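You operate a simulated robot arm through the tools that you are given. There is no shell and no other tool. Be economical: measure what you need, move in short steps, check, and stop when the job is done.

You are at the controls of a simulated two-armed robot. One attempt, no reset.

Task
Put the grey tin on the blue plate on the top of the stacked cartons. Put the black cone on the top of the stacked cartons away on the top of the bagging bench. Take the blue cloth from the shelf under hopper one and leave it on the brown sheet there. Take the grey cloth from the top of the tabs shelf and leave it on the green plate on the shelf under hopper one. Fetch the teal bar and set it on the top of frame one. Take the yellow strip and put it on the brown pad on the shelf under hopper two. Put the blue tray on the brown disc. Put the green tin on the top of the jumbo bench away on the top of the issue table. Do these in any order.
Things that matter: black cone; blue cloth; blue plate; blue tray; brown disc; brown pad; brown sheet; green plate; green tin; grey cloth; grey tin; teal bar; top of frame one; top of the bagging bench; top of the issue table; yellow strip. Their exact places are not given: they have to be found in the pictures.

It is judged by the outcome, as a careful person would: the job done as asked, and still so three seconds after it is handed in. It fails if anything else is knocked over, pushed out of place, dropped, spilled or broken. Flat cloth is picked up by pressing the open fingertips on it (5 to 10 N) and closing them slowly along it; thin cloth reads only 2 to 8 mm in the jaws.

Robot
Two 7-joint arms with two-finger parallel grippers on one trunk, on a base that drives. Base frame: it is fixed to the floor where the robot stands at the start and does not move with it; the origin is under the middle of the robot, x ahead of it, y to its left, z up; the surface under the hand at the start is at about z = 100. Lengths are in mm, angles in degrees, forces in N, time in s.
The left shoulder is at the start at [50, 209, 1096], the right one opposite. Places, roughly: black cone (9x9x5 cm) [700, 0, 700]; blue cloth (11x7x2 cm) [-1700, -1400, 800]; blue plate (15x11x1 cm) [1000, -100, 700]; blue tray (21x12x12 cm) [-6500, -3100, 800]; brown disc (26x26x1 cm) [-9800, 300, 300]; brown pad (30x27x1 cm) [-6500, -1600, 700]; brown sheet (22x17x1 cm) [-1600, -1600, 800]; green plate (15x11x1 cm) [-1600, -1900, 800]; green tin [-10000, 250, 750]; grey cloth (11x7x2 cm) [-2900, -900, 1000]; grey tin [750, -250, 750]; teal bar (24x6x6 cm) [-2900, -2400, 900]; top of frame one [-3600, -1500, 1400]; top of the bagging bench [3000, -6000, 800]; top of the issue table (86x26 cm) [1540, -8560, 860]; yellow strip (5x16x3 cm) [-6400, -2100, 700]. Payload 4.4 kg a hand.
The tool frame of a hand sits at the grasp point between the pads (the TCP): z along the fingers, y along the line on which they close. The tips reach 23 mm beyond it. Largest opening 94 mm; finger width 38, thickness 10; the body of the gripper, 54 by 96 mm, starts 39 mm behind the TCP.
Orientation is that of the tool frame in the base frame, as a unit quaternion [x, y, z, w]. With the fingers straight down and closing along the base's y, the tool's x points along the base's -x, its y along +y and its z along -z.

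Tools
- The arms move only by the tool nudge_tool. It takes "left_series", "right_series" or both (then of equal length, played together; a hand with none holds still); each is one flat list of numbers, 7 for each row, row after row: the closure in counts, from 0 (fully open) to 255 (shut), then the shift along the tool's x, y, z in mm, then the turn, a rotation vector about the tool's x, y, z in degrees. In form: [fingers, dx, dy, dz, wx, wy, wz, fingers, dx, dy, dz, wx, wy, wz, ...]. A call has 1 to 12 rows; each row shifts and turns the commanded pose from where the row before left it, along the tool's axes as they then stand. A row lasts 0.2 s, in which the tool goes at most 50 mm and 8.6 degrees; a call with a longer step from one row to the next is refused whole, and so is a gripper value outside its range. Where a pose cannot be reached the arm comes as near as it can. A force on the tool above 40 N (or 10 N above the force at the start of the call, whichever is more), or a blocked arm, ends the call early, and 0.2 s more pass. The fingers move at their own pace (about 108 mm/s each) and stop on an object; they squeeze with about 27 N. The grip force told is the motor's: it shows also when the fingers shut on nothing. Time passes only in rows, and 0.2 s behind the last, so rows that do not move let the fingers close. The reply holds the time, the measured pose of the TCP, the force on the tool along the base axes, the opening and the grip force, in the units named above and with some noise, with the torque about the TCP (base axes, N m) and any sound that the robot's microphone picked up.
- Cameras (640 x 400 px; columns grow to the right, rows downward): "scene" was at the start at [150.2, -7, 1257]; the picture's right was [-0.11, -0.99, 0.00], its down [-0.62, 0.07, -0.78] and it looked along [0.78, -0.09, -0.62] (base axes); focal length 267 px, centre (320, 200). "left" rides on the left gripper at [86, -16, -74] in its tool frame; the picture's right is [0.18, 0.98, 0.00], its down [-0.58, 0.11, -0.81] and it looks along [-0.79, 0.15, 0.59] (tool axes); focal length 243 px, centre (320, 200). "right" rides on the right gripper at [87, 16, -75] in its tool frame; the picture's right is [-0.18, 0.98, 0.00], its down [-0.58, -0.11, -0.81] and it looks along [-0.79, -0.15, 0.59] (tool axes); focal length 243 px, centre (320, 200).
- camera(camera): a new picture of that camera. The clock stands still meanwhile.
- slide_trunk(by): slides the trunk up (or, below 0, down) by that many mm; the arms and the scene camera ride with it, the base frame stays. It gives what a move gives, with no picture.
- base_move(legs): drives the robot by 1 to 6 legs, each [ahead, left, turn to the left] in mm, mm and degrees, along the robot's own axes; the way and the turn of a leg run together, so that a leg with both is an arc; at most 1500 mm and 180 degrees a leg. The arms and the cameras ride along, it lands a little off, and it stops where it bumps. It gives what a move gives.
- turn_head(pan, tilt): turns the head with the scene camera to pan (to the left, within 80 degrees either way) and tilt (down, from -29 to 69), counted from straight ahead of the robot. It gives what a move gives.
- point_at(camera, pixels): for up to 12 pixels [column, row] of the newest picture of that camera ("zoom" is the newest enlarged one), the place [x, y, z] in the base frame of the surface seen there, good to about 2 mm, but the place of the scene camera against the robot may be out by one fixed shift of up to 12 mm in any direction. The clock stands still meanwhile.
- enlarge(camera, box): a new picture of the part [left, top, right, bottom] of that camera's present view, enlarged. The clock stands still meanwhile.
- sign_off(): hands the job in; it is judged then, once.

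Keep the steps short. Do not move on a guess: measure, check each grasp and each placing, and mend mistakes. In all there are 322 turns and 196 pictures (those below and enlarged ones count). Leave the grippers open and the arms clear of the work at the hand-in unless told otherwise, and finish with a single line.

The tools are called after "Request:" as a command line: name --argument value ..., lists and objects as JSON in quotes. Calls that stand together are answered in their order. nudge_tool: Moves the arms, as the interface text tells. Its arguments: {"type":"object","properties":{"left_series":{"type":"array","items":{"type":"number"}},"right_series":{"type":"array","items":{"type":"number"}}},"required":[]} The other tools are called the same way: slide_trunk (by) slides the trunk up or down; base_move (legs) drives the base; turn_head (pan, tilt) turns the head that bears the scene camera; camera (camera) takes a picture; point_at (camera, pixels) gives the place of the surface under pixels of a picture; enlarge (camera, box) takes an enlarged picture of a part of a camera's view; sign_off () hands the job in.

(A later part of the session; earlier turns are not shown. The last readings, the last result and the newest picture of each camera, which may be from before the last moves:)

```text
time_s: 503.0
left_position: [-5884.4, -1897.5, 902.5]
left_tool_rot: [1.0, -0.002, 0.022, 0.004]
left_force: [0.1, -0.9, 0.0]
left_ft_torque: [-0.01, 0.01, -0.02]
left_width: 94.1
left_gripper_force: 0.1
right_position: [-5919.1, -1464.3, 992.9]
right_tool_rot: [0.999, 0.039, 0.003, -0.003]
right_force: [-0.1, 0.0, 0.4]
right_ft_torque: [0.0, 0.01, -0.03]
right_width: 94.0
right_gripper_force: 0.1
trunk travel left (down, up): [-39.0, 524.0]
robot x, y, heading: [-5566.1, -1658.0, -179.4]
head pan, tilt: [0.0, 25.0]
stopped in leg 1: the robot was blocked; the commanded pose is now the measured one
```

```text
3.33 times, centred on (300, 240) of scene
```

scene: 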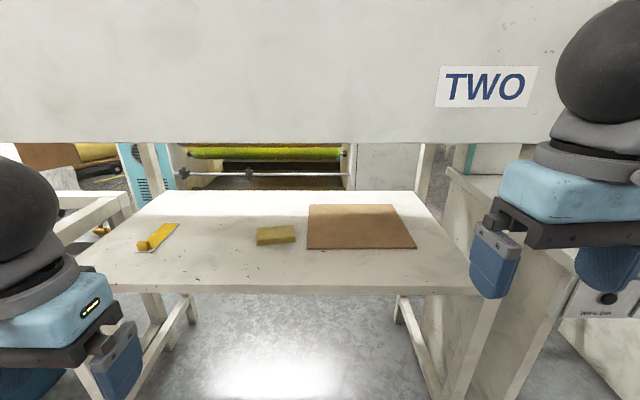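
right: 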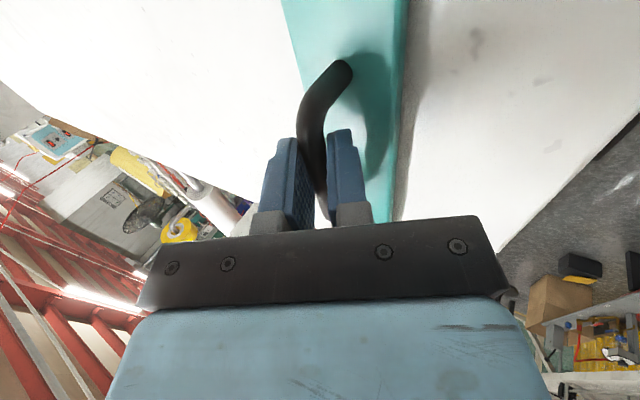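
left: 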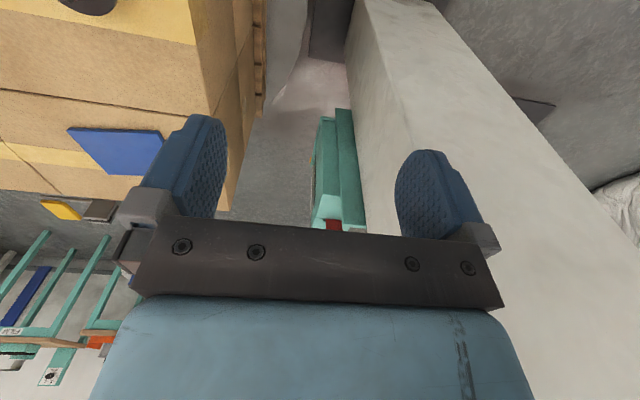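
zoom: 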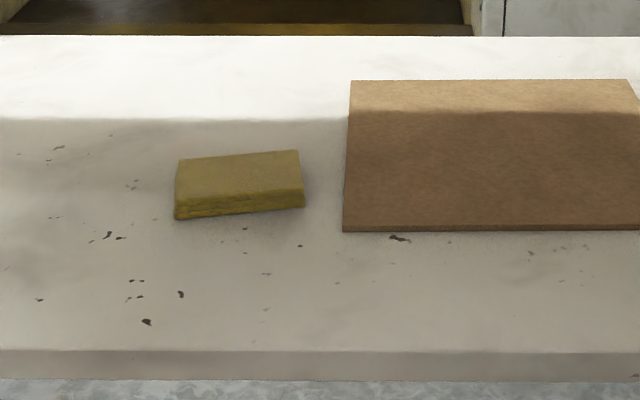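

Blocked after 20 mm to the left. I look left to see what stands there.

Request:
turn_head --pan 75 --tilt 35

Request:
camera --camera "scene"

```text
time_s: 504.5
left_position: [-5883.9, -1897.3, 901.7]
left_tool_rot: [1.0, -0.002, 0.023, 0.005]
left_force: [0.0, 0.0, -0.2]
left_ft_torque: [-0.03, 0.0, 0.0]
left_width: 94.0
left_gripper_force: 0.3
right_position: [-5918.4, -1463.7, 994.3]
right_tool_rot: [0.999, 0.038, 0.004, -0.003]
right_force: [0.2, -0.8, -0.2]
right_ft_torque: [-0.01, 0.01, 0.04]
right_width: 93.9
right_gripper_force: 0.1
trunk travel left (down, up): [-39.0, 524.0]
robot x, y, heading: [-5569.6, -1662.1, -179.5]
head pan, tilt: [75.0, 35.0]
```

```text
74 pictures are left
```

scene: 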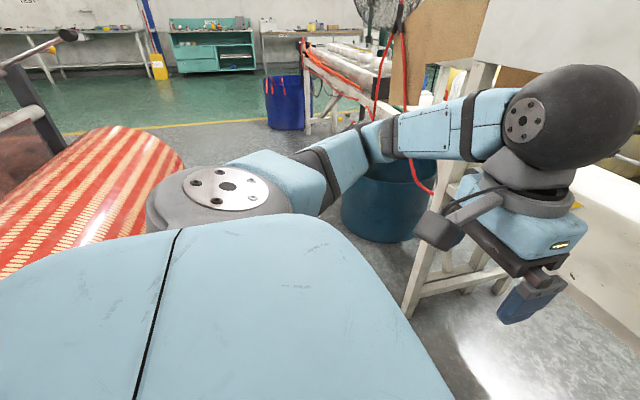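

Request:
point_at --camera "scene" --pixels '[[178, 160], [150, 190], [100, 140], [130, 130], [60, 220], [385, 220], [345, 200], [440, 190], [410, 300], [440, 290]]'

```text
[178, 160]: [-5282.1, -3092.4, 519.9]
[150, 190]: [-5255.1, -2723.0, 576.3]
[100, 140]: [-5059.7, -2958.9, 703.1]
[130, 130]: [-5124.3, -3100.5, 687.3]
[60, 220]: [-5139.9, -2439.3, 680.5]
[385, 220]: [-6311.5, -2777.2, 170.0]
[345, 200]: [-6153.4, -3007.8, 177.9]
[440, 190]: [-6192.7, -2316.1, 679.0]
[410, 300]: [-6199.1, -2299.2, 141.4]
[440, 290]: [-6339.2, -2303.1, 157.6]
```

The big striped roll (edge x≈-5290) blocks the rear of the base. I drive ahead 130 mm first, then left 320.

Request:
base_move --legs '[[130, 0, -0.5], [0, 320, 0]]'

Request:
turn_head --pan 0 --tilt 28

Request:
enlarge --camera "scene" --box '[240, 200, 320, 260]'

Request:
camera --camera "scene"

```text
time_s: 508.7
left_position: [-6013.9, -2212.8, 901.6]
left_tool_rot: [1.0, -0.007, 0.023, 0.004]
left_force: [-0.5, 0.2, -0.1]
left_ft_torque: [0.02, 0.01, -0.02]
left_width: 93.9
left_gripper_force: 0.0
right_position: [-6044.5, -1777.8, 993.4]
right_tool_rot: [0.999, 0.033, 0.003, -0.003]
right_force: [0.5, -0.8, -1.1]
right_ft_torque: [0.0, 0.05, 0.0]
right_width: 93.9
right_gripper_force: 0.0
trunk travel left (down, up): [-39.0, 524.0]
robot x, y, heading: [-5696.9, -1975.2, 180.0]
head pan, tilt: [75.0, 35.0]
```

```text
time_s: 510.2
left_position: [-6012.7, -2213.6, 902.1]
left_tool_rot: [1.0, -0.007, 0.023, 0.005]
left_force: [0.1, 1.3, 0.3]
left_ft_torque: [0.03, 0.01, 0.02]
left_width: 94.0
left_gripper_force: 0.0
right_position: [-6045.3, -1778.8, 994.0]
right_tool_rot: [0.999, 0.034, 0.003, -0.003]
right_force: [-0.2, 0.6, 1.0]
right_ft_torque: [-0.01, -0.04, -0.02]
right_width: 94.1
right_gripper_force: 0.1
trunk travel left (down, up): [-39.0, 524.0]
robot x, y, heading: [-5699.3, -1978.8, 179.9]
head pan, tilt: [0.0, 28.0]
```

```text
6.67 times, centred on (280, 230) of scene
```

zoom: 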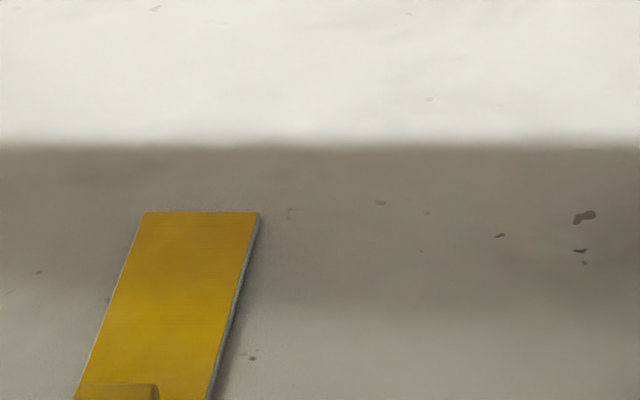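

```text
72 pictures are left
```

scene: 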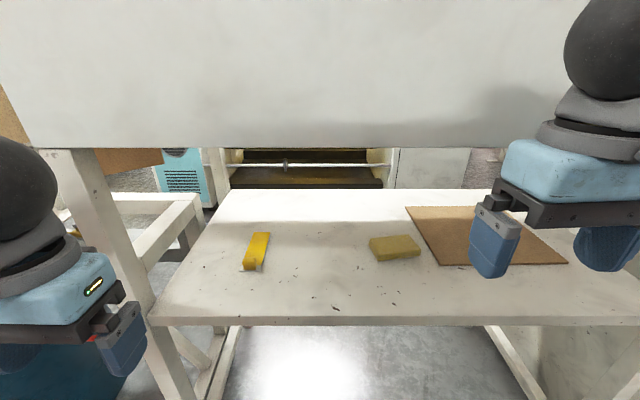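

Request:
enlarge --camera "scene" --box '[220, 220, 300, 280]'

Request:
point_at --camera "zoom" --pixels '[[250, 95], [400, 95], [350, 330], [190, 330], [220, 330], [250, 350], [235, 370], [300, 350], [320, 200], [170, 410], [180, 380], [330, 390]]'

```text
6.67 times, centred on (260, 250) of scene
```

zoom: 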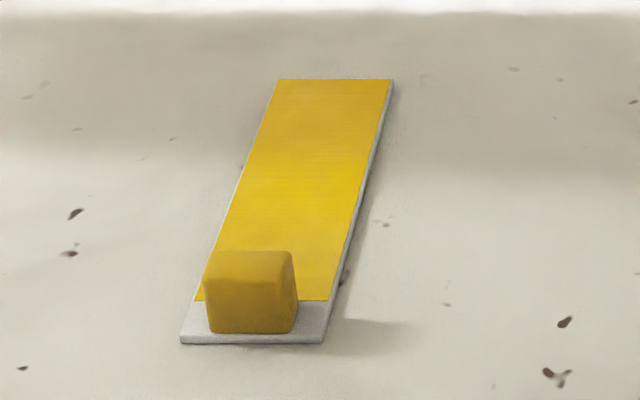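

```text
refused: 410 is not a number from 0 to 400
```

A thin plate with a small block handle at the near end. I measure the block.

Request:
point_at --camera "zoom" --pixels '[[215, 262], [290, 262], [298, 300], [212, 328], [290, 330], [250, 270], [280, 85], [390, 85], [322, 340], [185, 340], [310, 200], [500, 250]]'

```text
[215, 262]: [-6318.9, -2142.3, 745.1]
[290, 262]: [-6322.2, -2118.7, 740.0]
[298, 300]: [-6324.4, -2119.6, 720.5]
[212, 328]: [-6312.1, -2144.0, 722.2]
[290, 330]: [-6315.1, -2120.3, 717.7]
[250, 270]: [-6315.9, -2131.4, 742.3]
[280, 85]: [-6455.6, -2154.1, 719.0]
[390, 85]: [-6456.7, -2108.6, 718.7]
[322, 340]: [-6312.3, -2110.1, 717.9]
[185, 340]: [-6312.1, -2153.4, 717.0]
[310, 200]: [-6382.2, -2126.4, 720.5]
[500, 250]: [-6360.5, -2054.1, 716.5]
```

Block handle ≈ (-6325,-2124), top ≈ 750, 25 mm wide. I lower the right hand outside the shelf to z≈805 and square it.

Request:
nudge_tool --right_series '[0, 0, 0, 40, 0, 0, 3.9, 0, 0, 0, 45, 0, 0, 0, 50, 0, 0, 45, 0, 0, 0, 100, 0, 0, 45, 0, 0, 0, 100, 0, 0, 14, 0, 0, 0, 100, 0, 0, 0, 0, 0, 0]'

Request:
nudge_tool --right_series '[100, -10, 40, 0, 0, 0, 0, 100, -20, 40, 0, 0, 0, 0, 100, -30, 35, 0, 0, 0, 0, 100, -30, 35, 0, 0, 0, 0, 100, -30, 35, 0, 0, 0, 0, 100, -30, 35, 0, 0, 0, 0, 100, -30, 35, 0, 0, 0, 0, 100, -30, 35, 0, 0, 0, 0, 100, 0, 0, 0, 0, 0, 0]'

Request:
camera --camera "scene"

Request:
camera --camera "right"

```text
time_s: 511.6
left_position: [-6013.5, -2212.7, 902.1]
left_tool_rot: [1.0, -0.007, 0.023, 0.004]
left_force: [0.8, -0.8, 0.0]
left_ft_torque: [0.04, 0.0, 0.0]
left_width: 93.7
left_gripper_force: 0.1
right_position: [-6043.4, -1776.4, 807.8]
right_tool_rot: [1.0, -0.001, 0.002, -0.004]
right_force: [0.0, -0.5, 0.1]
right_ft_torque: [0.0, 0.0, -0.01]
right_width: 57.4
right_gripper_force: 0.0
trunk travel left (down, up): [-39.0, 524.0]
robot x, y, heading: [-5699.7, -1979.6, 180.0]
head pan, tilt: [0.0, 28.0]
```

```text
time_s: 513.6
left_position: [-6015.1, -2212.0, 901.8]
left_tool_rot: [1.0, -0.008, 0.023, 0.004]
left_force: [-0.2, -0.4, -0.1]
left_ft_torque: [-0.01, -0.01, 0.01]
left_width: 94.2
left_gripper_force: 0.0
right_position: [-6254.0, -2068.4, 801.9]
right_tool_rot: [1.0, 0.0, 0.004, -0.004]
right_force: [-0.4, 0.8, -1.0]
right_ft_torque: [0.01, -0.01, -0.03]
right_width: 57.2
right_gripper_force: 0.1
trunk travel left (down, up): [-39.0, 524.0]
robot x, y, heading: [-5695.7, -1977.8, 180.0]
head pan, tilt: [0.0, 28.0]
```

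```text
70 pictures are left
```

scene: 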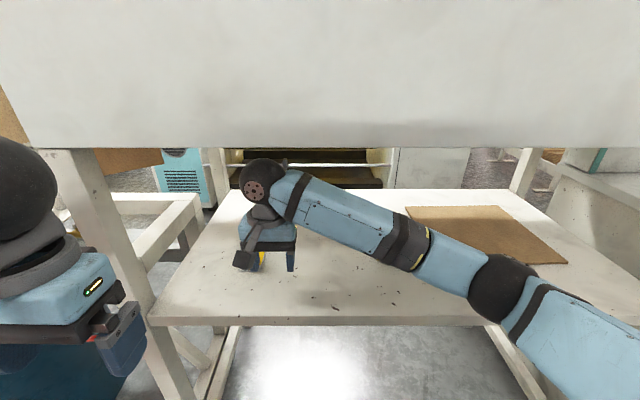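

```text
69 pictures are left
```

right: 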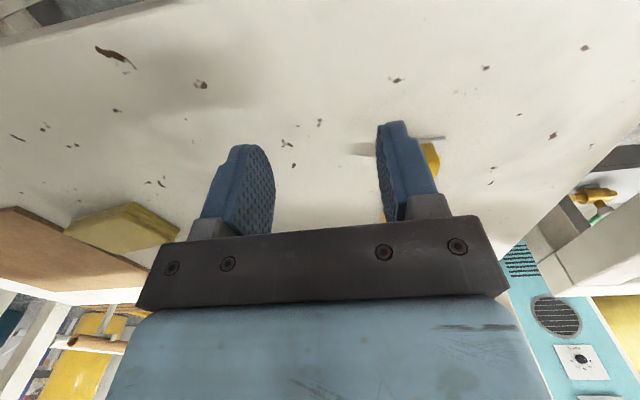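

Request:
nudge_tool --right_series '[100, -34, 28, 0, 0, 0, 0, 100, -34, 28, 0, 0, 0, 0, 100, 0, 0, 0, 0, 0, 0]'

Request:
camera --camera "right"

```text
time_s: 514.4
left_position: [-6013.0, -2212.2, 902.3]
left_tool_rot: [1.0, -0.007, 0.022, 0.005]
left_force: [0.5, 0.0, 0.0]
left_ft_torque: [0.01, -0.02, -0.03]
left_width: 93.9
left_gripper_force: 0.0
right_position: [-6323.3, -2120.6, 801.3]
right_tool_rot: [1.0, 0.0, 0.003, -0.003]
right_force: [0.5, -0.4, -0.1]
right_ft_torque: [-0.02, 0.02, 0.03]
right_width: 57.3
right_gripper_force: 0.0
trunk travel left (down, up): [-39.0, 524.0]
robot x, y, heading: [-5697.2, -1977.2, 179.9]
head pan, tilt: [0.0, 28.0]
```

```text
68 pictures are left
```

right: 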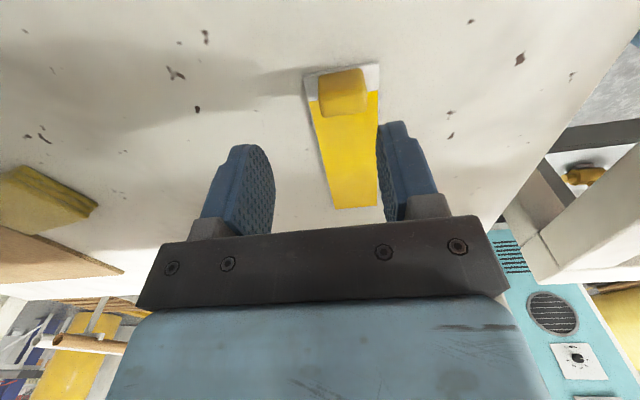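

Request:
point_at --camera "right" --pixels '[[322, 85], [365, 80], [342, 78], [343, 100], [325, 108], [363, 108], [305, 82], [380, 70], [335, 207], [376, 204], [450, 170]]'

```text
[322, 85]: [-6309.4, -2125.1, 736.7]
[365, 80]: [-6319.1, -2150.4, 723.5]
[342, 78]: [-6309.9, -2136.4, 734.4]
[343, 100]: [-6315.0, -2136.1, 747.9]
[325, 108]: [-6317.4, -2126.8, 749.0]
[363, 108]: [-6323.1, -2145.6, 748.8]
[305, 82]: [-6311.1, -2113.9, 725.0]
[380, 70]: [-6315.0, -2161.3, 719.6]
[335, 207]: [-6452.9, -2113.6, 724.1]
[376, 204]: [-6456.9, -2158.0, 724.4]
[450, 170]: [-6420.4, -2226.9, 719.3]
```

The hand camera puts the block at (-6318,-2136), top 749, plate 724. I shift, lower to 751, close on the block and lift 5 mm.

Request:
nudge_tool --right_series '[100, 4, 16, 15, 0, 0, 0, 100, 0, 0, 20, 0, 0, 0, 100, 0, 0, 15, 0, 0, 0, 150, 0, 0, 0, 0, 0, 0, 190, 0, 0, 0, 0, 0, 0, 255, 0, 0, 0, 0, 0, 0, 255, 0, 0, 0, 0, 0, 0, 255, 0, 0, -5, 0, 0, 0, 255, 0, 0, 0, 0, 0, 0]'

Request:
camera --camera "right"

```text
time_s: 516.4
left_position: [-6013.6, -2212.1, 901.7]
left_tool_rot: [1.0, -0.007, 0.023, 0.005]
left_force: [0.0, 0.0, -0.1]
left_ft_torque: [-0.01, -0.02, 0.0]
left_width: 94.1
left_gripper_force: 0.0
right_position: [-6317.5, -2138.5, 756.2]
right_tool_rot: [1.0, 0.0, 0.003, -0.002]
right_force: [0.6, 0.6, -0.4]
right_ft_torque: [-0.04, 0.02, 0.01]
right_width: 27.4
right_gripper_force: 27.2
trunk travel left (down, up): [-39.0, 524.0]
robot x, y, heading: [-5697.6, -1979.4, 179.7]
head pan, tilt: [0.0, 28.0]
```

```text
67 pictures are left
```

right: 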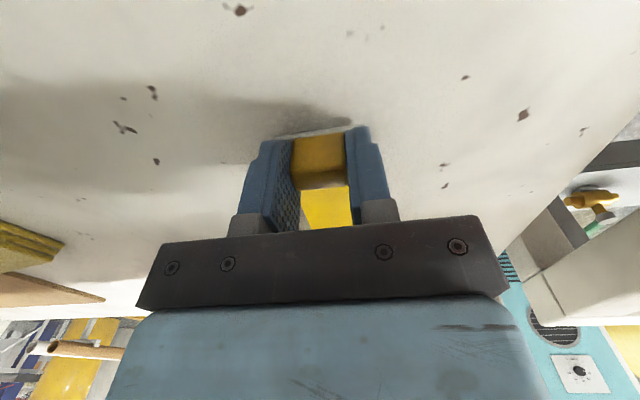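

Held. I lift to about 806 and check it hangs level.

Request:
nudge_tool --right_series '[255, 0, 0, -15, 0, 0, 0, 255, 0, 0, -20, 0, 0, 0, 255, 0, 0, -15, 0, 0, 0, 255, 0, -30, 0, 0, 0, 0, 255, 0, -45, 0, 0, 0, 0, 255, 0, 0, 0, 0, 0, 0]'

Request:
camera --camera "scene"

```text
time_s: 517.8
left_position: [-6013.6, -2212.6, 902.3]
left_tool_rot: [1.0, -0.008, 0.023, 0.004]
left_force: [-0.2, 0.3, 0.3]
left_ft_torque: [0.0, -0.02, -0.01]
left_width: 93.8
left_gripper_force: 0.0
right_position: [-6317.2, -2062.9, 805.2]
right_tool_rot: [1.0, 0.0, 0.004, -0.004]
right_force: [0.7, 0.4, -0.4]
right_ft_torque: [0.01, 0.02, -0.01]
right_width: 27.4
right_gripper_force: 27.3
trunk travel left (down, up): [-39.0, 524.0]
robot x, y, heading: [-5697.4, -1979.3, 179.8]
head pan, tilt: [0.0, 28.0]
```

```text
66 pictures are left
```

scene: 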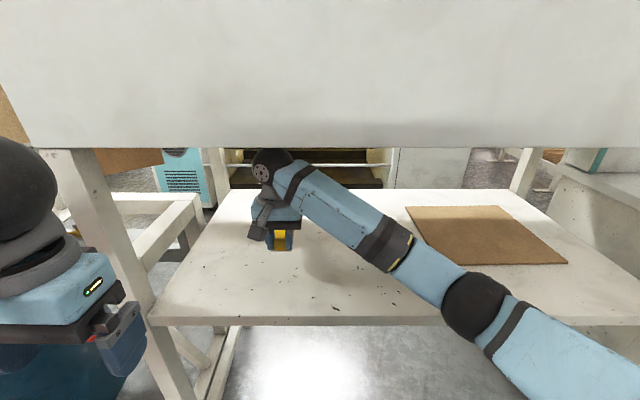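

It hangs fine. I carry it north toward the pad, stopping to look midway.

Request:
nudge_tool --right_series '[255, -6, -46, 0, 0, 0, 0, 255, -6, -46, 0, 0, 0, 0, 255, -6, -46, 0, 0, 0, 0, 255, -6, -46, 0, 0, 0, 0, 255, -6, -46, 0, 0, 0, 0, 255, -6, -46, 0, 0, 0, 0, 255, -6, -46, 0, 0, 0, 0, 255, -6, -46, 0, 0, 0, 0, 255, -6, -46, 0, 0, 0, 0, 255, -6, -46, 0, 0, 0, 0, 255, 0, 0, 0, 0, 0, 0]'

Request:
camera --camera "scene"

Request:
camera --camera "right"

```text
time_s: 520.2
left_position: [-6014.1, -2211.6, 903.2]
left_tool_rot: [1.0, -0.007, 0.023, 0.005]
left_force: [0.3, -0.5, -0.8]
left_ft_torque: [-0.01, 0.0, 0.01]
left_width: 93.9
left_gripper_force: 0.1
right_position: [-6379.2, -1602.3, 807.3]
right_tool_rot: [1.0, -0.001, 0.003, -0.002]
right_force: [-0.1, 0.1, -0.1]
right_ft_torque: [-0.03, -0.03, 0.02]
right_width: 27.4
right_gripper_force: 27.0
trunk travel left (down, up): [-39.0, 524.0]
robot x, y, heading: [-5699.6, -1979.5, 179.9]
head pan, tilt: [0.0, 28.0]
```

```text
65 pictures are left
```

scene: 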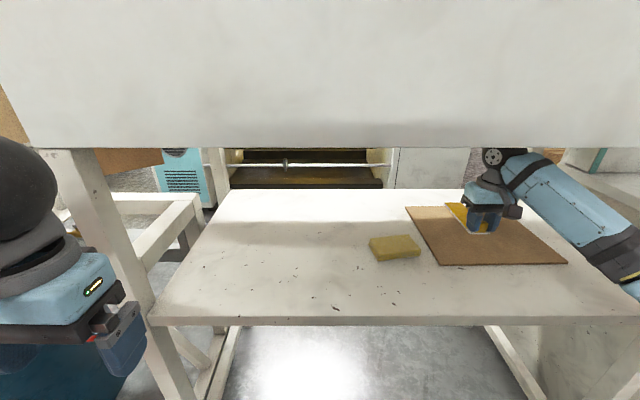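

```text
64 pictures are left
```

right: 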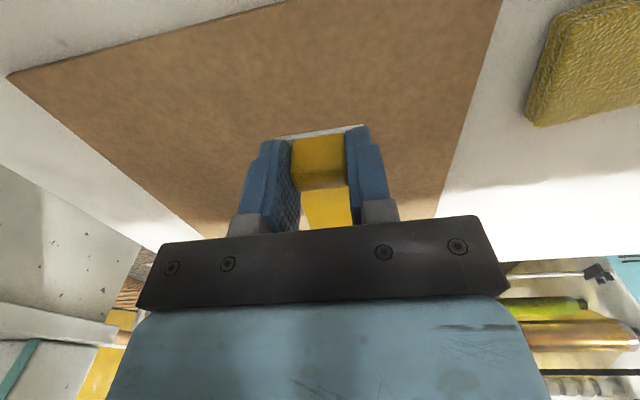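

Request:
point_at --camera "right" --pixels '[[12, 77], [495, 5], [440, 205], [195, 225], [250, 80], [475, 120]]'

```text
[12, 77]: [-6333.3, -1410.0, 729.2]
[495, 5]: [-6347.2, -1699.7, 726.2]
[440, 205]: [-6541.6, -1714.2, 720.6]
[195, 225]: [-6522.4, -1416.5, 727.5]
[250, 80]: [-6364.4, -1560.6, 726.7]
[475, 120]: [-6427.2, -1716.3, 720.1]
```

Pad centre ≈ (-6460,-1558), top 727. I move the last bit and lower to just above.

Request:
nudge_tool --right_series '[255, -13, -45, 0, 0, 0, 0, 255, 0, 0, 20, 0, 0, 0, 255, 0, 0, 18, 0, 0, 0, 255, 0, 0, 5, 0, 0, 0, 255, 0, 0, 0, 0, 0, 0]'

```text
time_s: 521.4
left_position: [-6013.7, -2212.2, 902.0]
left_tool_rot: [1.0, -0.007, 0.022, 0.005]
left_force: [0.5, 0.4, 0.4]
left_ft_torque: [-0.03, 0.02, 0.04]
left_width: 94.2
left_gripper_force: 0.1
right_position: [-6392.7, -1558.0, 765.8]
right_tool_rot: [1.0, 0.0, 0.003, -0.003]
right_force: [0.5, -0.1, 0.1]
right_ft_torque: [-0.01, -0.01, 0.0]
right_width: 27.3
right_gripper_force: 27.1
trunk travel left (down, up): [-39.0, 524.0]
robot x, y, heading: [-5698.0, -1978.4, 179.7]
head pan, tilt: [0.0, 28.0]
```

Request:
nudge_tool --right_series '[255, 0, 0, 2.5, 0, 0, 0, 255, 0, 0, 1.5, 0, 0, 0, 255, 0, 0, 1.5, 0, 0, 0, 255, 0, 0, 0, 0, 0, 0]'

```text
time_s: 522.4
left_position: [-6015.3, -2211.9, 902.1]
left_tool_rot: [1.0, -0.007, 0.023, 0.005]
left_force: [0.4, -0.5, -0.1]
left_ft_torque: [-0.02, 0.03, 0.02]
left_width: 94.0
left_gripper_force: 0.1
right_position: [-6390.9, -1559.5, 759.7]
right_tool_rot: [1.0, -0.001, 0.004, -0.003]
right_force: [-0.5, 0.3, 0.2]
right_ft_torque: [-0.02, -0.06, 0.0]
right_width: 27.2
right_gripper_force: 26.7
trunk travel left (down, up): [-39.0, 524.0]
robot x, y, heading: [-5698.2, -1981.4, 179.8]
head pan, tilt: [0.0, 28.0]
```

Request:
nudge_tool --right_series '[255, 0, 0, 1, 0, 0, 0, 255, 0, 0, 1, 0, 0, 0, 255, 0, 0, 0, 0, 0, 0]'

```text
time_s: 523.2
left_position: [-6013.9, -2212.3, 901.8]
left_tool_rot: [1.0, -0.007, 0.023, 0.005]
left_force: [0.1, 0.2, 0.5]
left_ft_torque: [-0.02, 0.02, 0.02]
left_width: 94.1
left_gripper_force: 0.0
right_position: [-6390.7, -1559.6, 756.8]
right_tool_rot: [1.0, -0.001, 0.003, -0.003]
right_force: [-0.3, 0.1, -0.6]
right_ft_torque: [-0.02, -0.02, -0.04]
right_width: 27.3
right_gripper_force: 27.7
trunk travel left (down, up): [-39.0, 524.0]
robot x, y, heading: [-5697.2, -1980.5, 179.8]
head pan, tilt: [0.0, 28.0]
```

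Request:
nudge_tool --right_series '[255, 0, 0, 1, 0, 0, 0, 255, 0, 0, 1, 0, 0, 0, 255, 0, 0, 0, 0, 0, 0]'

```text
time_s: 524.0
left_position: [-6014.0, -2212.0, 901.6]
left_tool_rot: [1.0, -0.007, 0.023, 0.005]
left_force: [1.0, 0.5, -0.2]
left_ft_torque: [0.0, 0.01, -0.01]
left_width: 93.9
left_gripper_force: 0.1
right_position: [-6390.4, -1557.9, 758.6]
right_tool_rot: [1.0, 0.0, 0.002, -0.003]
right_force: [-2.3, 1.4, 4.7]
right_ft_torque: [-0.07, 0.11, -0.02]
right_width: 27.6
right_gripper_force: 26.8
trunk travel left (down, up): [-39.0, 524.0]
robot x, y, heading: [-5696.6, -1978.7, 179.9]
head pan, tilt: [0.0, 28.0]
```

Contact (5 N). I open, rise 50 mm and look.

Request:
nudge_tool --right_series '[180, 0, 0, 0, 0, 0, 0, 110, 0, 0, 0, 0, 0, 0, 110, 0, 0, 0, 0, 0, 0, 110, 0, 0, -20, 0, 0, 0, 110, 0, 0, -30, 0, 0, 0, 110, 0, 0, 0, 0, 0, 0]'

Request:
camera --camera "right"

```text
time_s: 525.4
left_position: [-6013.3, -2212.2, 902.1]
left_tool_rot: [1.0, -0.007, 0.023, 0.005]
left_force: [-0.6, -0.8, -0.6]
left_ft_torque: [-0.02, 0.02, 0.02]
left_width: 94.0
left_gripper_force: 0.1
right_position: [-6391.6, -1558.0, 806.0]
right_tool_rot: [1.0, -0.001, 0.004, -0.003]
right_force: [0.0, 0.5, -0.5]
right_ft_torque: [-0.02, 0.0, 0.04]
right_width: 53.6
right_gripper_force: 0.1
trunk travel left (down, up): [-39.0, 524.0]
robot x, y, heading: [-5700.2, -1981.5, 180.1]
head pan, tilt: [0.0, 28.0]
```

```text
63 pictures are left
```

right: 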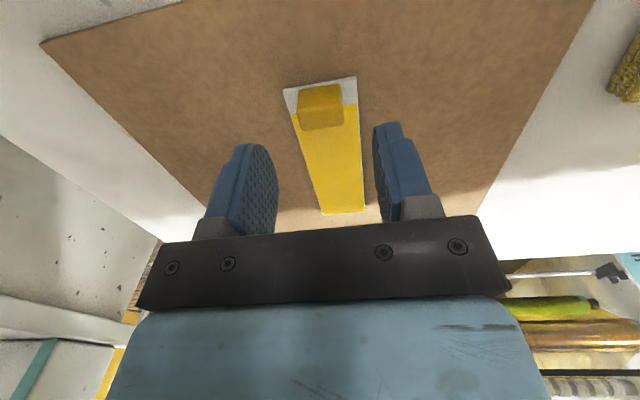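

The strip lies on the brown pad. I withdraw the hand and then look south-west for the blue tray.

Request:
nudge_tool --right_series '[110, 30, 25, 0, 0, 0, 0, 110, 32, 30, 0, 0, 0, 0, 110, 32, 30, 0, 0, 0, 0, 110, 32, 30, 0, 0, 0, 0, 110, 32, 30, 0, 0, 0, 0, 110, 32, 30, 0, 0, 0, 0, 60, 32, 30, 0, 0, 0, 0, 0, 32, 30, 0, 0, 0, 0, 0, 32, 0, 0, 0, 0, 0, 0, 32, 0, 0, 0, 0, 0, 0, 0, 0, -40, 0, 0, 0, 0, 0, 0, -40, 0, 0, 0]'

Request:
turn_head --pan 50 --tilt 20

Request:
camera --camera "scene"

```text
time_s: 528.0
left_position: [-6013.8, -2212.0, 901.7]
left_tool_rot: [1.0, -0.006, 0.022, 0.004]
left_force: [0.3, 0.7, -0.1]
left_ft_torque: [0.03, 0.01, 0.02]
left_width: 94.0
left_gripper_force: 0.2
right_position: [-6071.9, -1794.6, 886.6]
right_tool_rot: [1.0, 0.0, 0.004, -0.004]
right_force: [0.2, -0.3, -0.2]
right_ft_torque: [0.02, -0.02, 0.01]
right_width: 94.0
right_gripper_force: 0.0
trunk travel left (down, up): [-39.0, 524.0]
robot x, y, heading: [-5699.2, -1979.9, 180.0]
head pan, tilt: [0.0, 28.0]
```

```text
time_s: 529.2
left_position: [-6013.7, -2211.6, 902.8]
left_tool_rot: [1.0, -0.007, 0.022, 0.004]
left_force: [-0.1, -0.5, -1.0]
left_ft_torque: [0.03, -0.01, 0.01]
left_width: 93.8
left_gripper_force: 0.0
right_position: [-6073.6, -1794.4, 885.3]
right_tool_rot: [1.0, -0.001, 0.002, -0.005]
right_force: [0.0, 0.4, -0.2]
right_ft_torque: [-0.03, -0.02, 0.01]
right_width: 94.1
right_gripper_force: 0.1
trunk travel left (down, up): [-39.0, 524.0]
robot x, y, heading: [-5698.0, -1980.8, 179.9]
head pan, tilt: [50.0, 20.0]
```

```text
62 pictures are left
```

scene: 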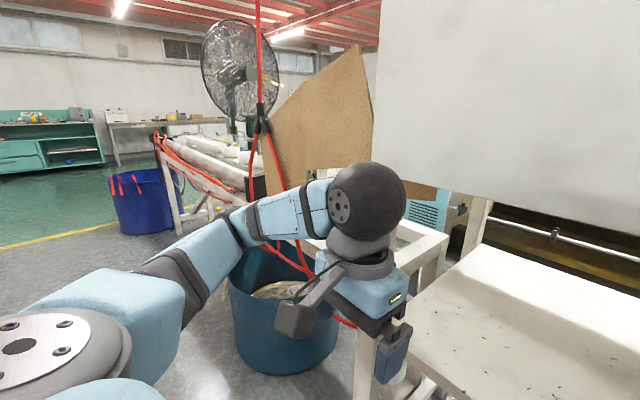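

Request:
point_at --camera "scene" --pixels '[[232, 290], [250, 310], [290, 320], [335, 300], [250, 245], [190, 150], [240, 160], [170, 170], [225, 190], [360, 350]]'

```text
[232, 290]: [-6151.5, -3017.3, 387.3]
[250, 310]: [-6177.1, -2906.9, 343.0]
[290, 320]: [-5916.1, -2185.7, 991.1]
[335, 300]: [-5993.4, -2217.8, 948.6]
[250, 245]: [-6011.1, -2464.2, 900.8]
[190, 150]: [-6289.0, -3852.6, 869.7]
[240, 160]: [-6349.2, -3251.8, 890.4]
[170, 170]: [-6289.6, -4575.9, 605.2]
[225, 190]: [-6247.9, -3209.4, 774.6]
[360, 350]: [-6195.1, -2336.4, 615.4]
```

The bin reaches out only to x≈-6150 and the conveyor edge is x≈-6250. I strafe left about 900 mm along x≈-5700 and look.

Request:
base_move --legs '[[0, 900, 0]]'

Request:
turn_head --pan 5 --tilt 25

Request:
camera --camera "scene"

```text
time_s: 537.5
left_position: [-6026.5, -3110.7, 902.2]
left_tool_rot: [1.0, -0.016, 0.023, 0.005]
left_force: [-1.0, 0.2, -0.9]
left_ft_torque: [0.0, -0.02, -0.01]
left_width: 94.0
left_gripper_force: 0.2
right_position: [-6078.6, -2691.8, 886.3]
right_tool_rot: [1.0, -0.009, 0.003, -0.003]
right_force: [0.2, -0.8, -0.1]
right_ft_torque: [-0.01, -0.03, 0.03]
right_width: 94.0
right_gripper_force: 0.1
trunk travel left (down, up): [-39.0, 524.0]
robot x, y, heading: [-5709.8, -2879.1, 178.8]
head pan, tilt: [50.0, 20.0]
```

```text
time_s: 538.6
left_position: [-6026.9, -3109.6, 902.2]
left_tool_rot: [1.0, -0.015, 0.023, 0.004]
left_force: [0.5, -0.1, 0.2]
left_ft_torque: [0.02, 0.03, -0.01]
left_width: 93.8
left_gripper_force: 0.1
right_position: [-6079.9, -2691.6, 885.9]
right_tool_rot: [1.0, -0.009, 0.002, -0.004]
right_force: [0.0, 0.2, 0.6]
right_ft_torque: [0.03, 0.01, -0.02]
right_width: 94.0
right_gripper_force: 0.0
trunk travel left (down, up): [-39.0, 524.0]
robot x, y, heading: [-5709.3, -2885.3, 179.0]
head pan, tilt: [5.0, 25.0]
```

```text
61 pictures are left
```

scene: 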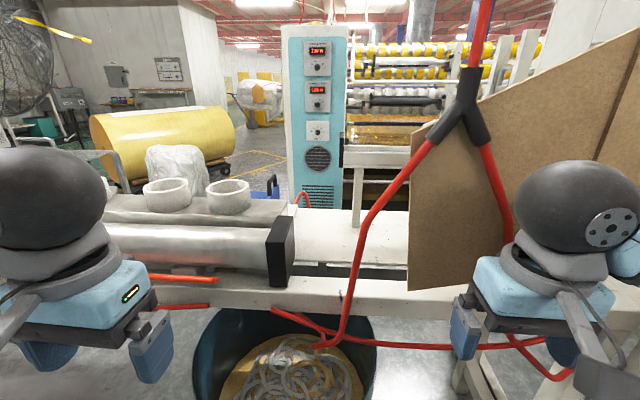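

Request:
enlarge --camera "scene" --box '[140, 150, 340, 300]'

Request:
point_at --camera "scene" --pixels '[[272, 187], [228, 195], [280, 250], [180, 230], [200, 250], [465, 110], [380, 210], [300, 280], [166, 195], [240, 265], [340, 330], [265, 195]]'

```text
2.67 times, centred on (240, 225) of scene
```

zoom: 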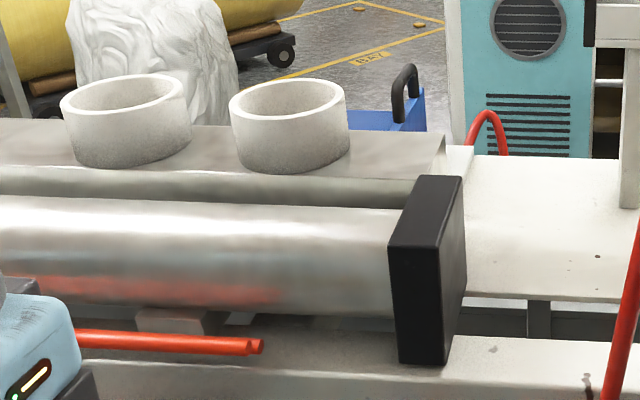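

```text
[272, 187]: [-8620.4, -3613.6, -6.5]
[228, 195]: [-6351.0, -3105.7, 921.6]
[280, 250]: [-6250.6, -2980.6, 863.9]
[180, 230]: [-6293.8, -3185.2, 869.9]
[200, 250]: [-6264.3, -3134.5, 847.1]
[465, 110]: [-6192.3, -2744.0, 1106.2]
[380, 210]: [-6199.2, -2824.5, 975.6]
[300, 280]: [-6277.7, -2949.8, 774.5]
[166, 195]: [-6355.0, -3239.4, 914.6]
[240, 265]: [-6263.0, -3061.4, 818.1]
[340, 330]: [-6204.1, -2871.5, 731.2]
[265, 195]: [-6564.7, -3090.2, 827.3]
```

The blue tray with a black handle stands behind the roller cover near (-6565,-3090). I raise the trunk 250 mm to look down on it.

Request:
slide_trunk --by 250

Request:
turn_head --pan 12 --tilt 38

Request:
camera --camera "scene"

```text
time_s: 541.1
left_position: [-6027.6, -3110.7, 1152.3]
left_tool_rot: [1.0, -0.015, 0.022, 0.005]
left_force: [0.1, -0.3, -0.1]
left_ft_torque: [0.02, 0.0, -0.02]
left_width: 94.0
left_gripper_force: 0.0
right_position: [-6080.5, -2692.4, 1136.3]
right_tool_rot: [1.0, -0.009, 0.004, -0.004]
right_force: [-0.5, 0.0, -0.8]
right_ft_torque: [0.01, 0.03, 0.04]
right_width: 94.2
right_gripper_force: 0.0
trunk travel left (down, up): [-289.0, 274.0]
robot x, y, heading: [-5702.4, -2882.3, 179.0]
head pan, tilt: [5.0, 25.0]
```

```text
time_s: 541.9
left_position: [-6028.1, -3110.5, 1152.4]
left_tool_rot: [1.0, -0.015, 0.023, 0.004]
left_force: [-0.6, 0.0, 0.3]
left_ft_torque: [0.0, -0.02, -0.02]
left_width: 94.2
left_gripper_force: 0.1
right_position: [-6079.9, -2691.7, 1137.1]
right_tool_rot: [1.0, -0.009, 0.002, -0.004]
right_force: [0.1, -0.4, 0.6]
right_ft_torque: [-0.03, 0.03, -0.02]
right_width: 93.9
right_gripper_force: 0.1
trunk travel left (down, up): [-289.0, 274.0]
robot x, y, heading: [-5704.3, -2883.4, 178.9]
head pan, tilt: [12.0, 38.0]
```

```text
59 pictures are left
```

scene: 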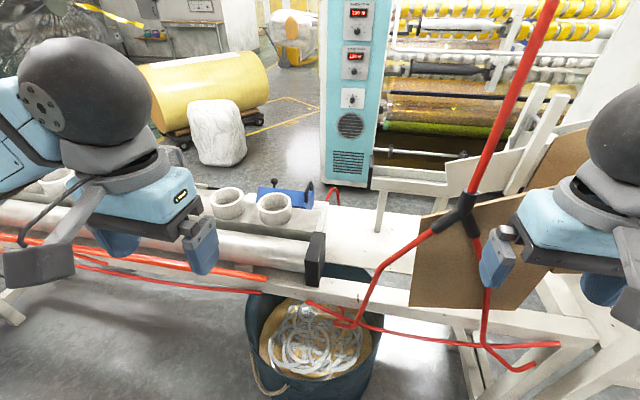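

Request:
enlarge --camera "scene" --box '[200, 160, 350, 260]'

Request:
point_at --camera "zoom" --pixels '[[250, 120], [330, 118], [400, 120], [445, 125], [480, 120], [470, 165], [410, 155], [320, 85], [310, 160], [530, 180], [430, 220]]'

```text
4.00 times, centred on (275, 210) of scene
```

zoom: 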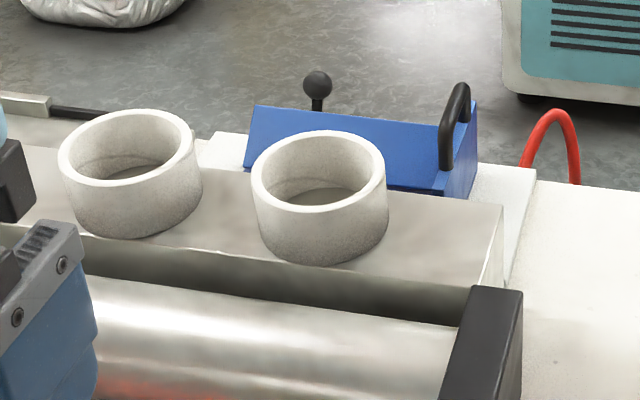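

```text
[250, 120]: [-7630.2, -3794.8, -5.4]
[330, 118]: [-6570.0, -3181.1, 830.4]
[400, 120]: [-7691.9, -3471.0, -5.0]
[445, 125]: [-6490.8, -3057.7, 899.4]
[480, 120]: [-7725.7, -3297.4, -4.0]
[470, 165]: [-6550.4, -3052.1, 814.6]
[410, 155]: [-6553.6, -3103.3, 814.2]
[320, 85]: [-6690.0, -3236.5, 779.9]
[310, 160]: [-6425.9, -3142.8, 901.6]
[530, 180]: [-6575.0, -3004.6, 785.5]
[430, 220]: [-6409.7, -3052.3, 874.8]
```

I need a closer view: I move the left hand forward over the roller (z 1150) and use its camera.

Request:
nudge_tool --left_series '[0, -45, 0, 0, 0, 0, 0, 0, -45, 0, 0, 0, 0, 0, 0, -45, 0, 0, 0, 0, 0, 0, -45, 0, 0, 0, 0, 0, 0, -45, 0, 0, 0, 0, 0, 0, -45, 0, 0, 0, 0, 0, 0, -45, 0, 0, 0, 0, 0, 0, -45, 0, 0, 0, 0, 0, 0, 0, 0, 0, 0, 0, 0]'

Request:
camera --camera "left"

```text
time_s: 543.9
left_position: [-6385.6, -3100.1, 1135.9]
left_tool_rot: [1.0, -0.015, 0.021, 0.005]
left_force: [-0.2, -0.1, 0.2]
left_ft_torque: [0.01, 0.03, -0.01]
left_width: 94.3
left_gripper_force: 0.0
right_position: [-6078.9, -2692.1, 1136.7]
right_tool_rot: [1.0, -0.009, 0.002, -0.004]
right_force: [-0.3, -0.6, -0.2]
right_ft_torque: [0.01, 0.02, -0.02]
right_width: 93.8
right_gripper_force: 0.1
trunk travel left (down, up): [-289.0, 274.0]
robot x, y, heading: [-5708.7, -2876.7, 178.6]
head pan, tilt: [12.0, 38.0]
```

```text
57 pictures are left
```

left: 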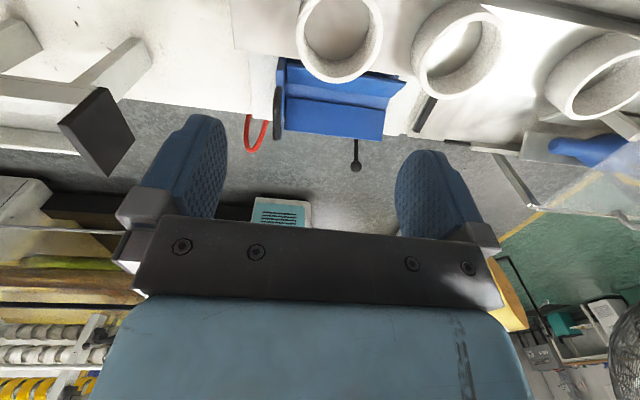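

Request:
enlarge --camera "left" --box '[230, 30, 430, 180]'

Request:
point_at --camera "zoom" --pixels '[[130, 120], [125, 200], [155, 150], [160, 240], [400, 250], [450, 140], [300, 180], [290, 230], [170, 80], [405, 320], [380, 120], [150, 60]]'

```text
2.67 times, centred on (330, 105) of left
```

zoom: 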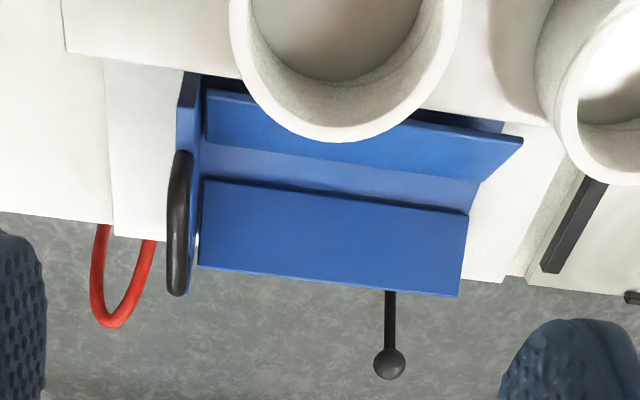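

```text
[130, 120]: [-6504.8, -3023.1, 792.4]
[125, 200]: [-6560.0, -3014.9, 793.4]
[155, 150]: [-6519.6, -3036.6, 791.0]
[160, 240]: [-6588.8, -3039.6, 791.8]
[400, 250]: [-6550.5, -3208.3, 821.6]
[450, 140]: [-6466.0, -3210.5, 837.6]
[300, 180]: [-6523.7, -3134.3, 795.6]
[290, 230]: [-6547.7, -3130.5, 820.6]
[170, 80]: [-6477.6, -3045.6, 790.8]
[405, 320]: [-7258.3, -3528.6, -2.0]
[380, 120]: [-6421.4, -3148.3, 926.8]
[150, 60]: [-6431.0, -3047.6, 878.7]
```

A V-shaped trough with an end wall and a black handle at its north end. I bring the left hand closer for a better look at the handle.

Request:
nudge_tool --left_series '[0, -20, -15, 30, 0, 0, 0, 0, -20, -15, 30, 0, 0, 0, 0, -20, -10, 30, 0, 0, 0, 0, 0, 0, 0, 0, 0, 0]'

Request:
enlarge --camera "left" --box '[190, 0, 450, 180]'

```text
time_s: 544.9
left_position: [-6440.0, -3058.0, 1042.3]
left_tool_rot: [1.0, -0.015, 0.022, 0.004]
left_force: [0.0, -0.6, -0.6]
left_ft_torque: [0.0, -0.02, -0.01]
left_width: 93.8
left_gripper_force: 0.1
right_position: [-6079.1, -2690.8, 1136.4]
right_tool_rot: [1.0, -0.008, 0.003, -0.004]
right_force: [0.1, -0.8, 0.5]
right_ft_torque: [0.0, -0.01, 0.01]
right_width: 94.0
right_gripper_force: 0.0
trunk travel left (down, up): [-289.0, 274.0]
robot x, y, heading: [-5705.3, -2880.7, 178.9]
head pan, tilt: [12.0, 38.0]
```

```text
2.22 times, centred on (320, 90) of left
```

zoom: 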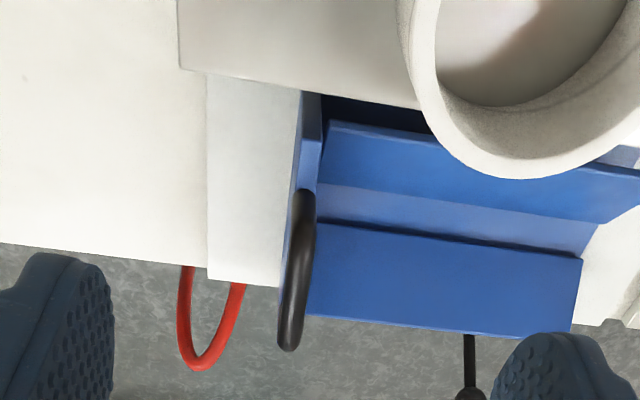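

Request:
point_at --camera "zoom" --pixels '[[303, 200], [298, 250], [290, 340], [302, 225], [310, 110], [308, 150], [300, 290], [325, 125], [440, 150], [570, 190], [575, 262], [565, 330]]'

```text
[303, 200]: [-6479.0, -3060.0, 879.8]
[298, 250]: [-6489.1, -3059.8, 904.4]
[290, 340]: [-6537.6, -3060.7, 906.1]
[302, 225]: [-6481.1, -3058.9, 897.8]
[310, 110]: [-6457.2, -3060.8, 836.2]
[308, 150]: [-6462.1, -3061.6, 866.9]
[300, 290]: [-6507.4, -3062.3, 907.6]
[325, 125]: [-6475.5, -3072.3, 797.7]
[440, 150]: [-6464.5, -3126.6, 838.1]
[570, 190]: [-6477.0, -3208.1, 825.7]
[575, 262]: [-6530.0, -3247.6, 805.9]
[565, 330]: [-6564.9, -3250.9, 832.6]
```

The handle is a loop on the end wall: top z≈907, legs at x≈-6484 and -6545, y≈-3060; wall top ≈ 867. I'll grip the near leg and bar with the left hand (closing along y). First I square the tool and move above it.

Request:
nudge_tool --left_series '[100, -25, 2, 0, 0, -2.5, 0, 146, -24, 0, 40, 0, 0, -1.5, 146, 0, 0, 40, 0, 0, 0, 146, 0, 0, 0, 0, 0, 0]'

Request:
camera --camera "left"

```text
time_s: 545.9
left_position: [-6490.9, -3061.0, 962.3]
left_tool_rot: [1.0, -0.002, 0.0, 0.005]
left_force: [0.0, -0.1, -0.4]
left_ft_torque: [0.01, 0.0, 0.01]
left_width: 40.3
left_gripper_force: 0.0
right_position: [-6078.2, -2692.0, 1136.1]
right_tool_rot: [1.0, -0.009, 0.003, -0.002]
right_force: [-0.3, 0.3, 0.4]
right_ft_torque: [0.0, 0.01, -0.01]
right_width: 93.9
right_gripper_force: 0.1
trunk travel left (down, up): [-289.0, 274.0]
robot x, y, heading: [-5706.6, -2883.8, 178.5]
head pan, tilt: [12.0, 38.0]
```

```text
54 pictures are left
```

left: 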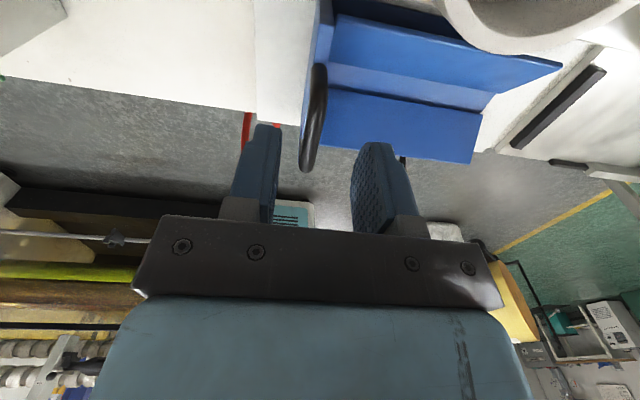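

Handle is centred between the fingers. I descend 70 mm, close, and lift just 4 mm to test.

Request:
nudge_tool --left_series '[146, 0, 0, 30, 0, 0, 0, 146, 0, 0, 25, 0, 0, 0, 146, 0, 0, 15, 0, 0, 0, 200, 0, 0, 0, 0, 0, 0, 255, 0, 0, 0, 0, 0, 0, 255, 0, 0, 0, 0, 0, 0, 255, 0, 0, 0, 0, 0, 0, 255, 0, 0, -4, 0, 0, 0, 255, 0, 0, 0, 0, 0, 0]'

Request:
camera --camera "left"

```text
time_s: 547.9
left_position: [-6491.1, -3059.6, 896.2]
left_tool_rot: [1.0, -0.002, 0.001, 0.004]
left_force: [0.1, -0.1, -2.9]
left_ft_torque: [0.24, -0.08, 0.02]
left_width: 11.9
left_gripper_force: 27.1
right_position: [-6079.7, -2691.7, 1136.6]
right_tool_rot: [1.0, -0.009, 0.004, -0.003]
right_force: [-1.3, -0.1, -0.4]
right_ft_torque: [-0.01, 0.03, 0.03]
right_width: 93.9
right_gripper_force: 0.1
trunk travel left (down, up): [-289.0, 274.0]
robot x, y, heading: [-5709.0, -2883.7, 179.0]
head pan, tilt: [12.0, 38.0]
```

```text
53 pictures are left
```

left: 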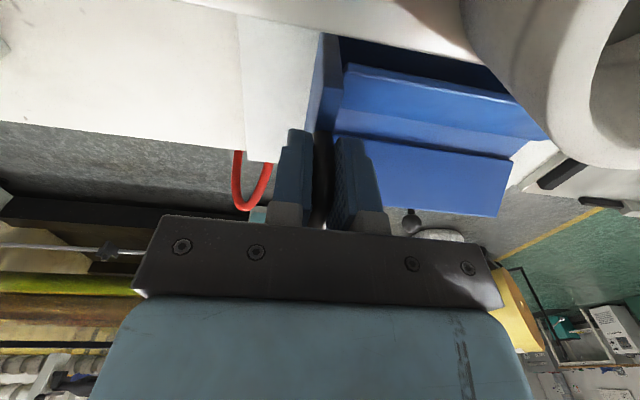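

The whole tray is lifted (2.9 N, torque only 0.24 N·m) and stays level. I lift slowly straight up.

Request:
nudge_tool --left_series '[255, 0, 0, -8, 0, 0, 0, 255, 0, 0, -15, 0, 0, 0, 255, 0, 0, -18, 0, 0, 0, 255, 0, 0, -18, 0, 0, 0, 255, 0, 0, -18, 0, 0, 0, 255, 0, 0, -18, 0, 0, 0, 255, 0, 0, -18, 0, 0, 0, 255, 0, 0, -18, 0, 0, 0, 255, 0, 0, -18, 0, 0, 0, 255, 0, 0, -18, 0, 0, 0, 255, 0, 0, -8, 0, 0, 0, 255, 0, 0, 0, 0, 0, 0]'

Request:
camera --camera "scene"

```text
time_s: 550.5
left_position: [-6490.6, -3057.8, 1070.9]
left_tool_rot: [1.0, -0.002, 0.001, 0.005]
left_force: [-0.3, -0.1, -2.4]
left_ft_torque: [0.24, -0.1, -0.02]
left_width: 11.6
left_gripper_force: 26.9
right_position: [-6080.5, -2691.3, 1136.2]
right_tool_rot: [1.0, -0.009, 0.004, -0.004]
right_force: [0.0, 0.0, 0.9]
right_ft_torque: [-0.01, -0.01, -0.02]
right_width: 93.8
right_gripper_force: 0.1
trunk travel left (down, up): [-289.0, 274.0]
robot x, y, heading: [-5702.0, -2883.8, 179.0]
head pan, tilt: [12.0, 38.0]
```

```text
52 pictures are left
```

scene: 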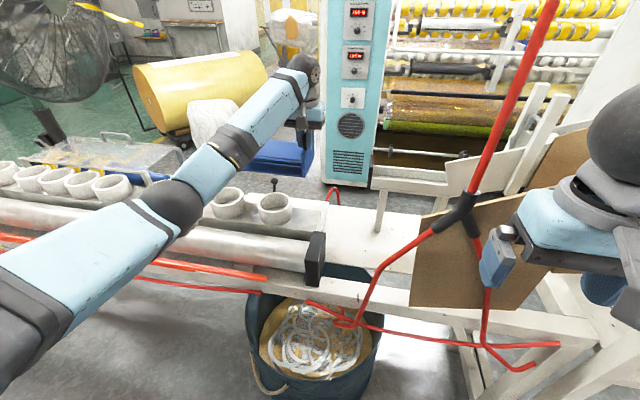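

The tray is clear above the rings. I draw the left hand back over the roller.

Request:
nudge_tool --left_series '[255, 15, 0, 0, 0, 0, 0, 255, 30, 0, 0, 0, 0, 0, 255, 35, 0, 0, 0, 0, 0, 255, 35, 0, 0, 0, 0, 0, 255, 35, 0, 0, 0, 0, 0, 255, 35, 0, 0, 0, 0, 0, 255, 35, 0, 0, 0, 0, 0, 255, 35, 0, 0, 0, 0, 0, 255, 35, 0, 0, 0, 0, 0, 255, 20, 0, 0, 0, 0, 0, 255, 0, 0, 0, 0, 0, 0]'

Request:
camera --camera "scene"

```text
time_s: 552.9
left_position: [-6180.2, -3062.1, 1072.0]
left_tool_rot: [1.0, -0.001, 0.001, 0.004]
left_force: [0.2, 0.5, -2.7]
left_ft_torque: [0.25, -0.09, 0.0]
left_width: 11.7
left_gripper_force: 26.4
right_position: [-6080.2, -2691.1, 1136.7]
right_tool_rot: [1.0, -0.009, 0.004, -0.004]
right_force: [-0.3, 0.1, -0.8]
right_ft_torque: [0.04, 0.0, 0.0]
right_width: 94.1
right_gripper_force: 0.1
trunk travel left (down, up): [-289.0, 274.0]
robot x, y, heading: [-5708.2, -2880.9, 178.7]
head pan, tilt: [12.0, 38.0]
```

```text
51 pictures are left
```

scene: 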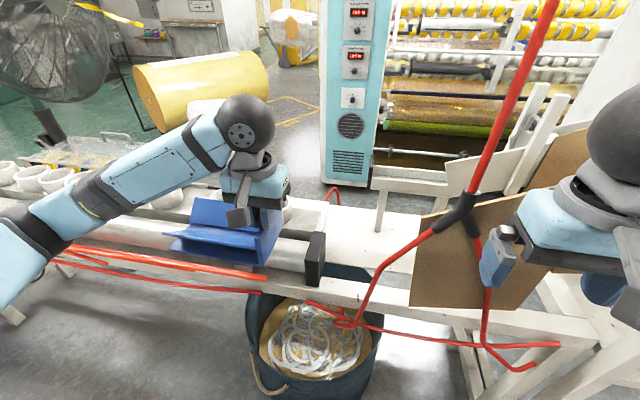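

Secure. I retract a bit more, back the base 65 mm, and strafe north past hopper two.

Request:
nudge_tool --left_series '[255, 20, 0, 0, 0, 0, 0, 255, 20, 0, 0, 0, 0, 0, 255, 0, 0, 0, 0, 0, 0]'

Request:
base_move --legs '[[-65, 0, 1.2], [0, -900, 0], [0, -500, 0]]'

```text
time_s: 553.7
left_position: [-6141.5, -3061.2, 1071.8]
left_tool_rot: [1.0, -0.002, 0.001, 0.004]
left_force: [-0.4, 0.1, -1.9]
left_ft_torque: [0.21, -0.1, 0.0]
left_width: 11.7
left_gripper_force: 27.5
right_position: [-6079.7, -2691.6, 1135.8]
right_tool_rot: [1.0, -0.009, 0.003, -0.003]
right_force: [-0.3, 1.0, 0.8]
right_ft_torque: [0.01, 0.01, 0.0]
right_width: 94.0
right_gripper_force: 0.0
trunk travel left (down, up): [-289.0, 274.0]
robot x, y, heading: [-5704.0, -2882.2, 178.9]
head pan, tilt: [12.0, 38.0]
```

```text
time_s: 567.2
left_position: [-6072.0, -1655.2, 1071.2]
left_tool_rot: [1.0, 0.004, 0.001, 0.004]
left_force: [-0.3, 0.1, -2.4]
left_ft_torque: [0.23, -0.1, 0.02]
left_width: 11.6
left_gripper_force: 26.6
right_position: [-6014.1, -1284.1, 1134.9]
right_tool_rot: [1.0, -0.003, 0.004, -0.004]
right_force: [0.0, -0.3, -0.4]
right_ft_torque: [0.03, 0.03, 0.03]
right_width: 94.0
right_gripper_force: 0.0
trunk travel left (down, up): [-289.0, 274.0]
robot x, y, heading: [-5643.9, -1468.7, 179.5]
head pan, tilt: [12.0, 38.0]
```

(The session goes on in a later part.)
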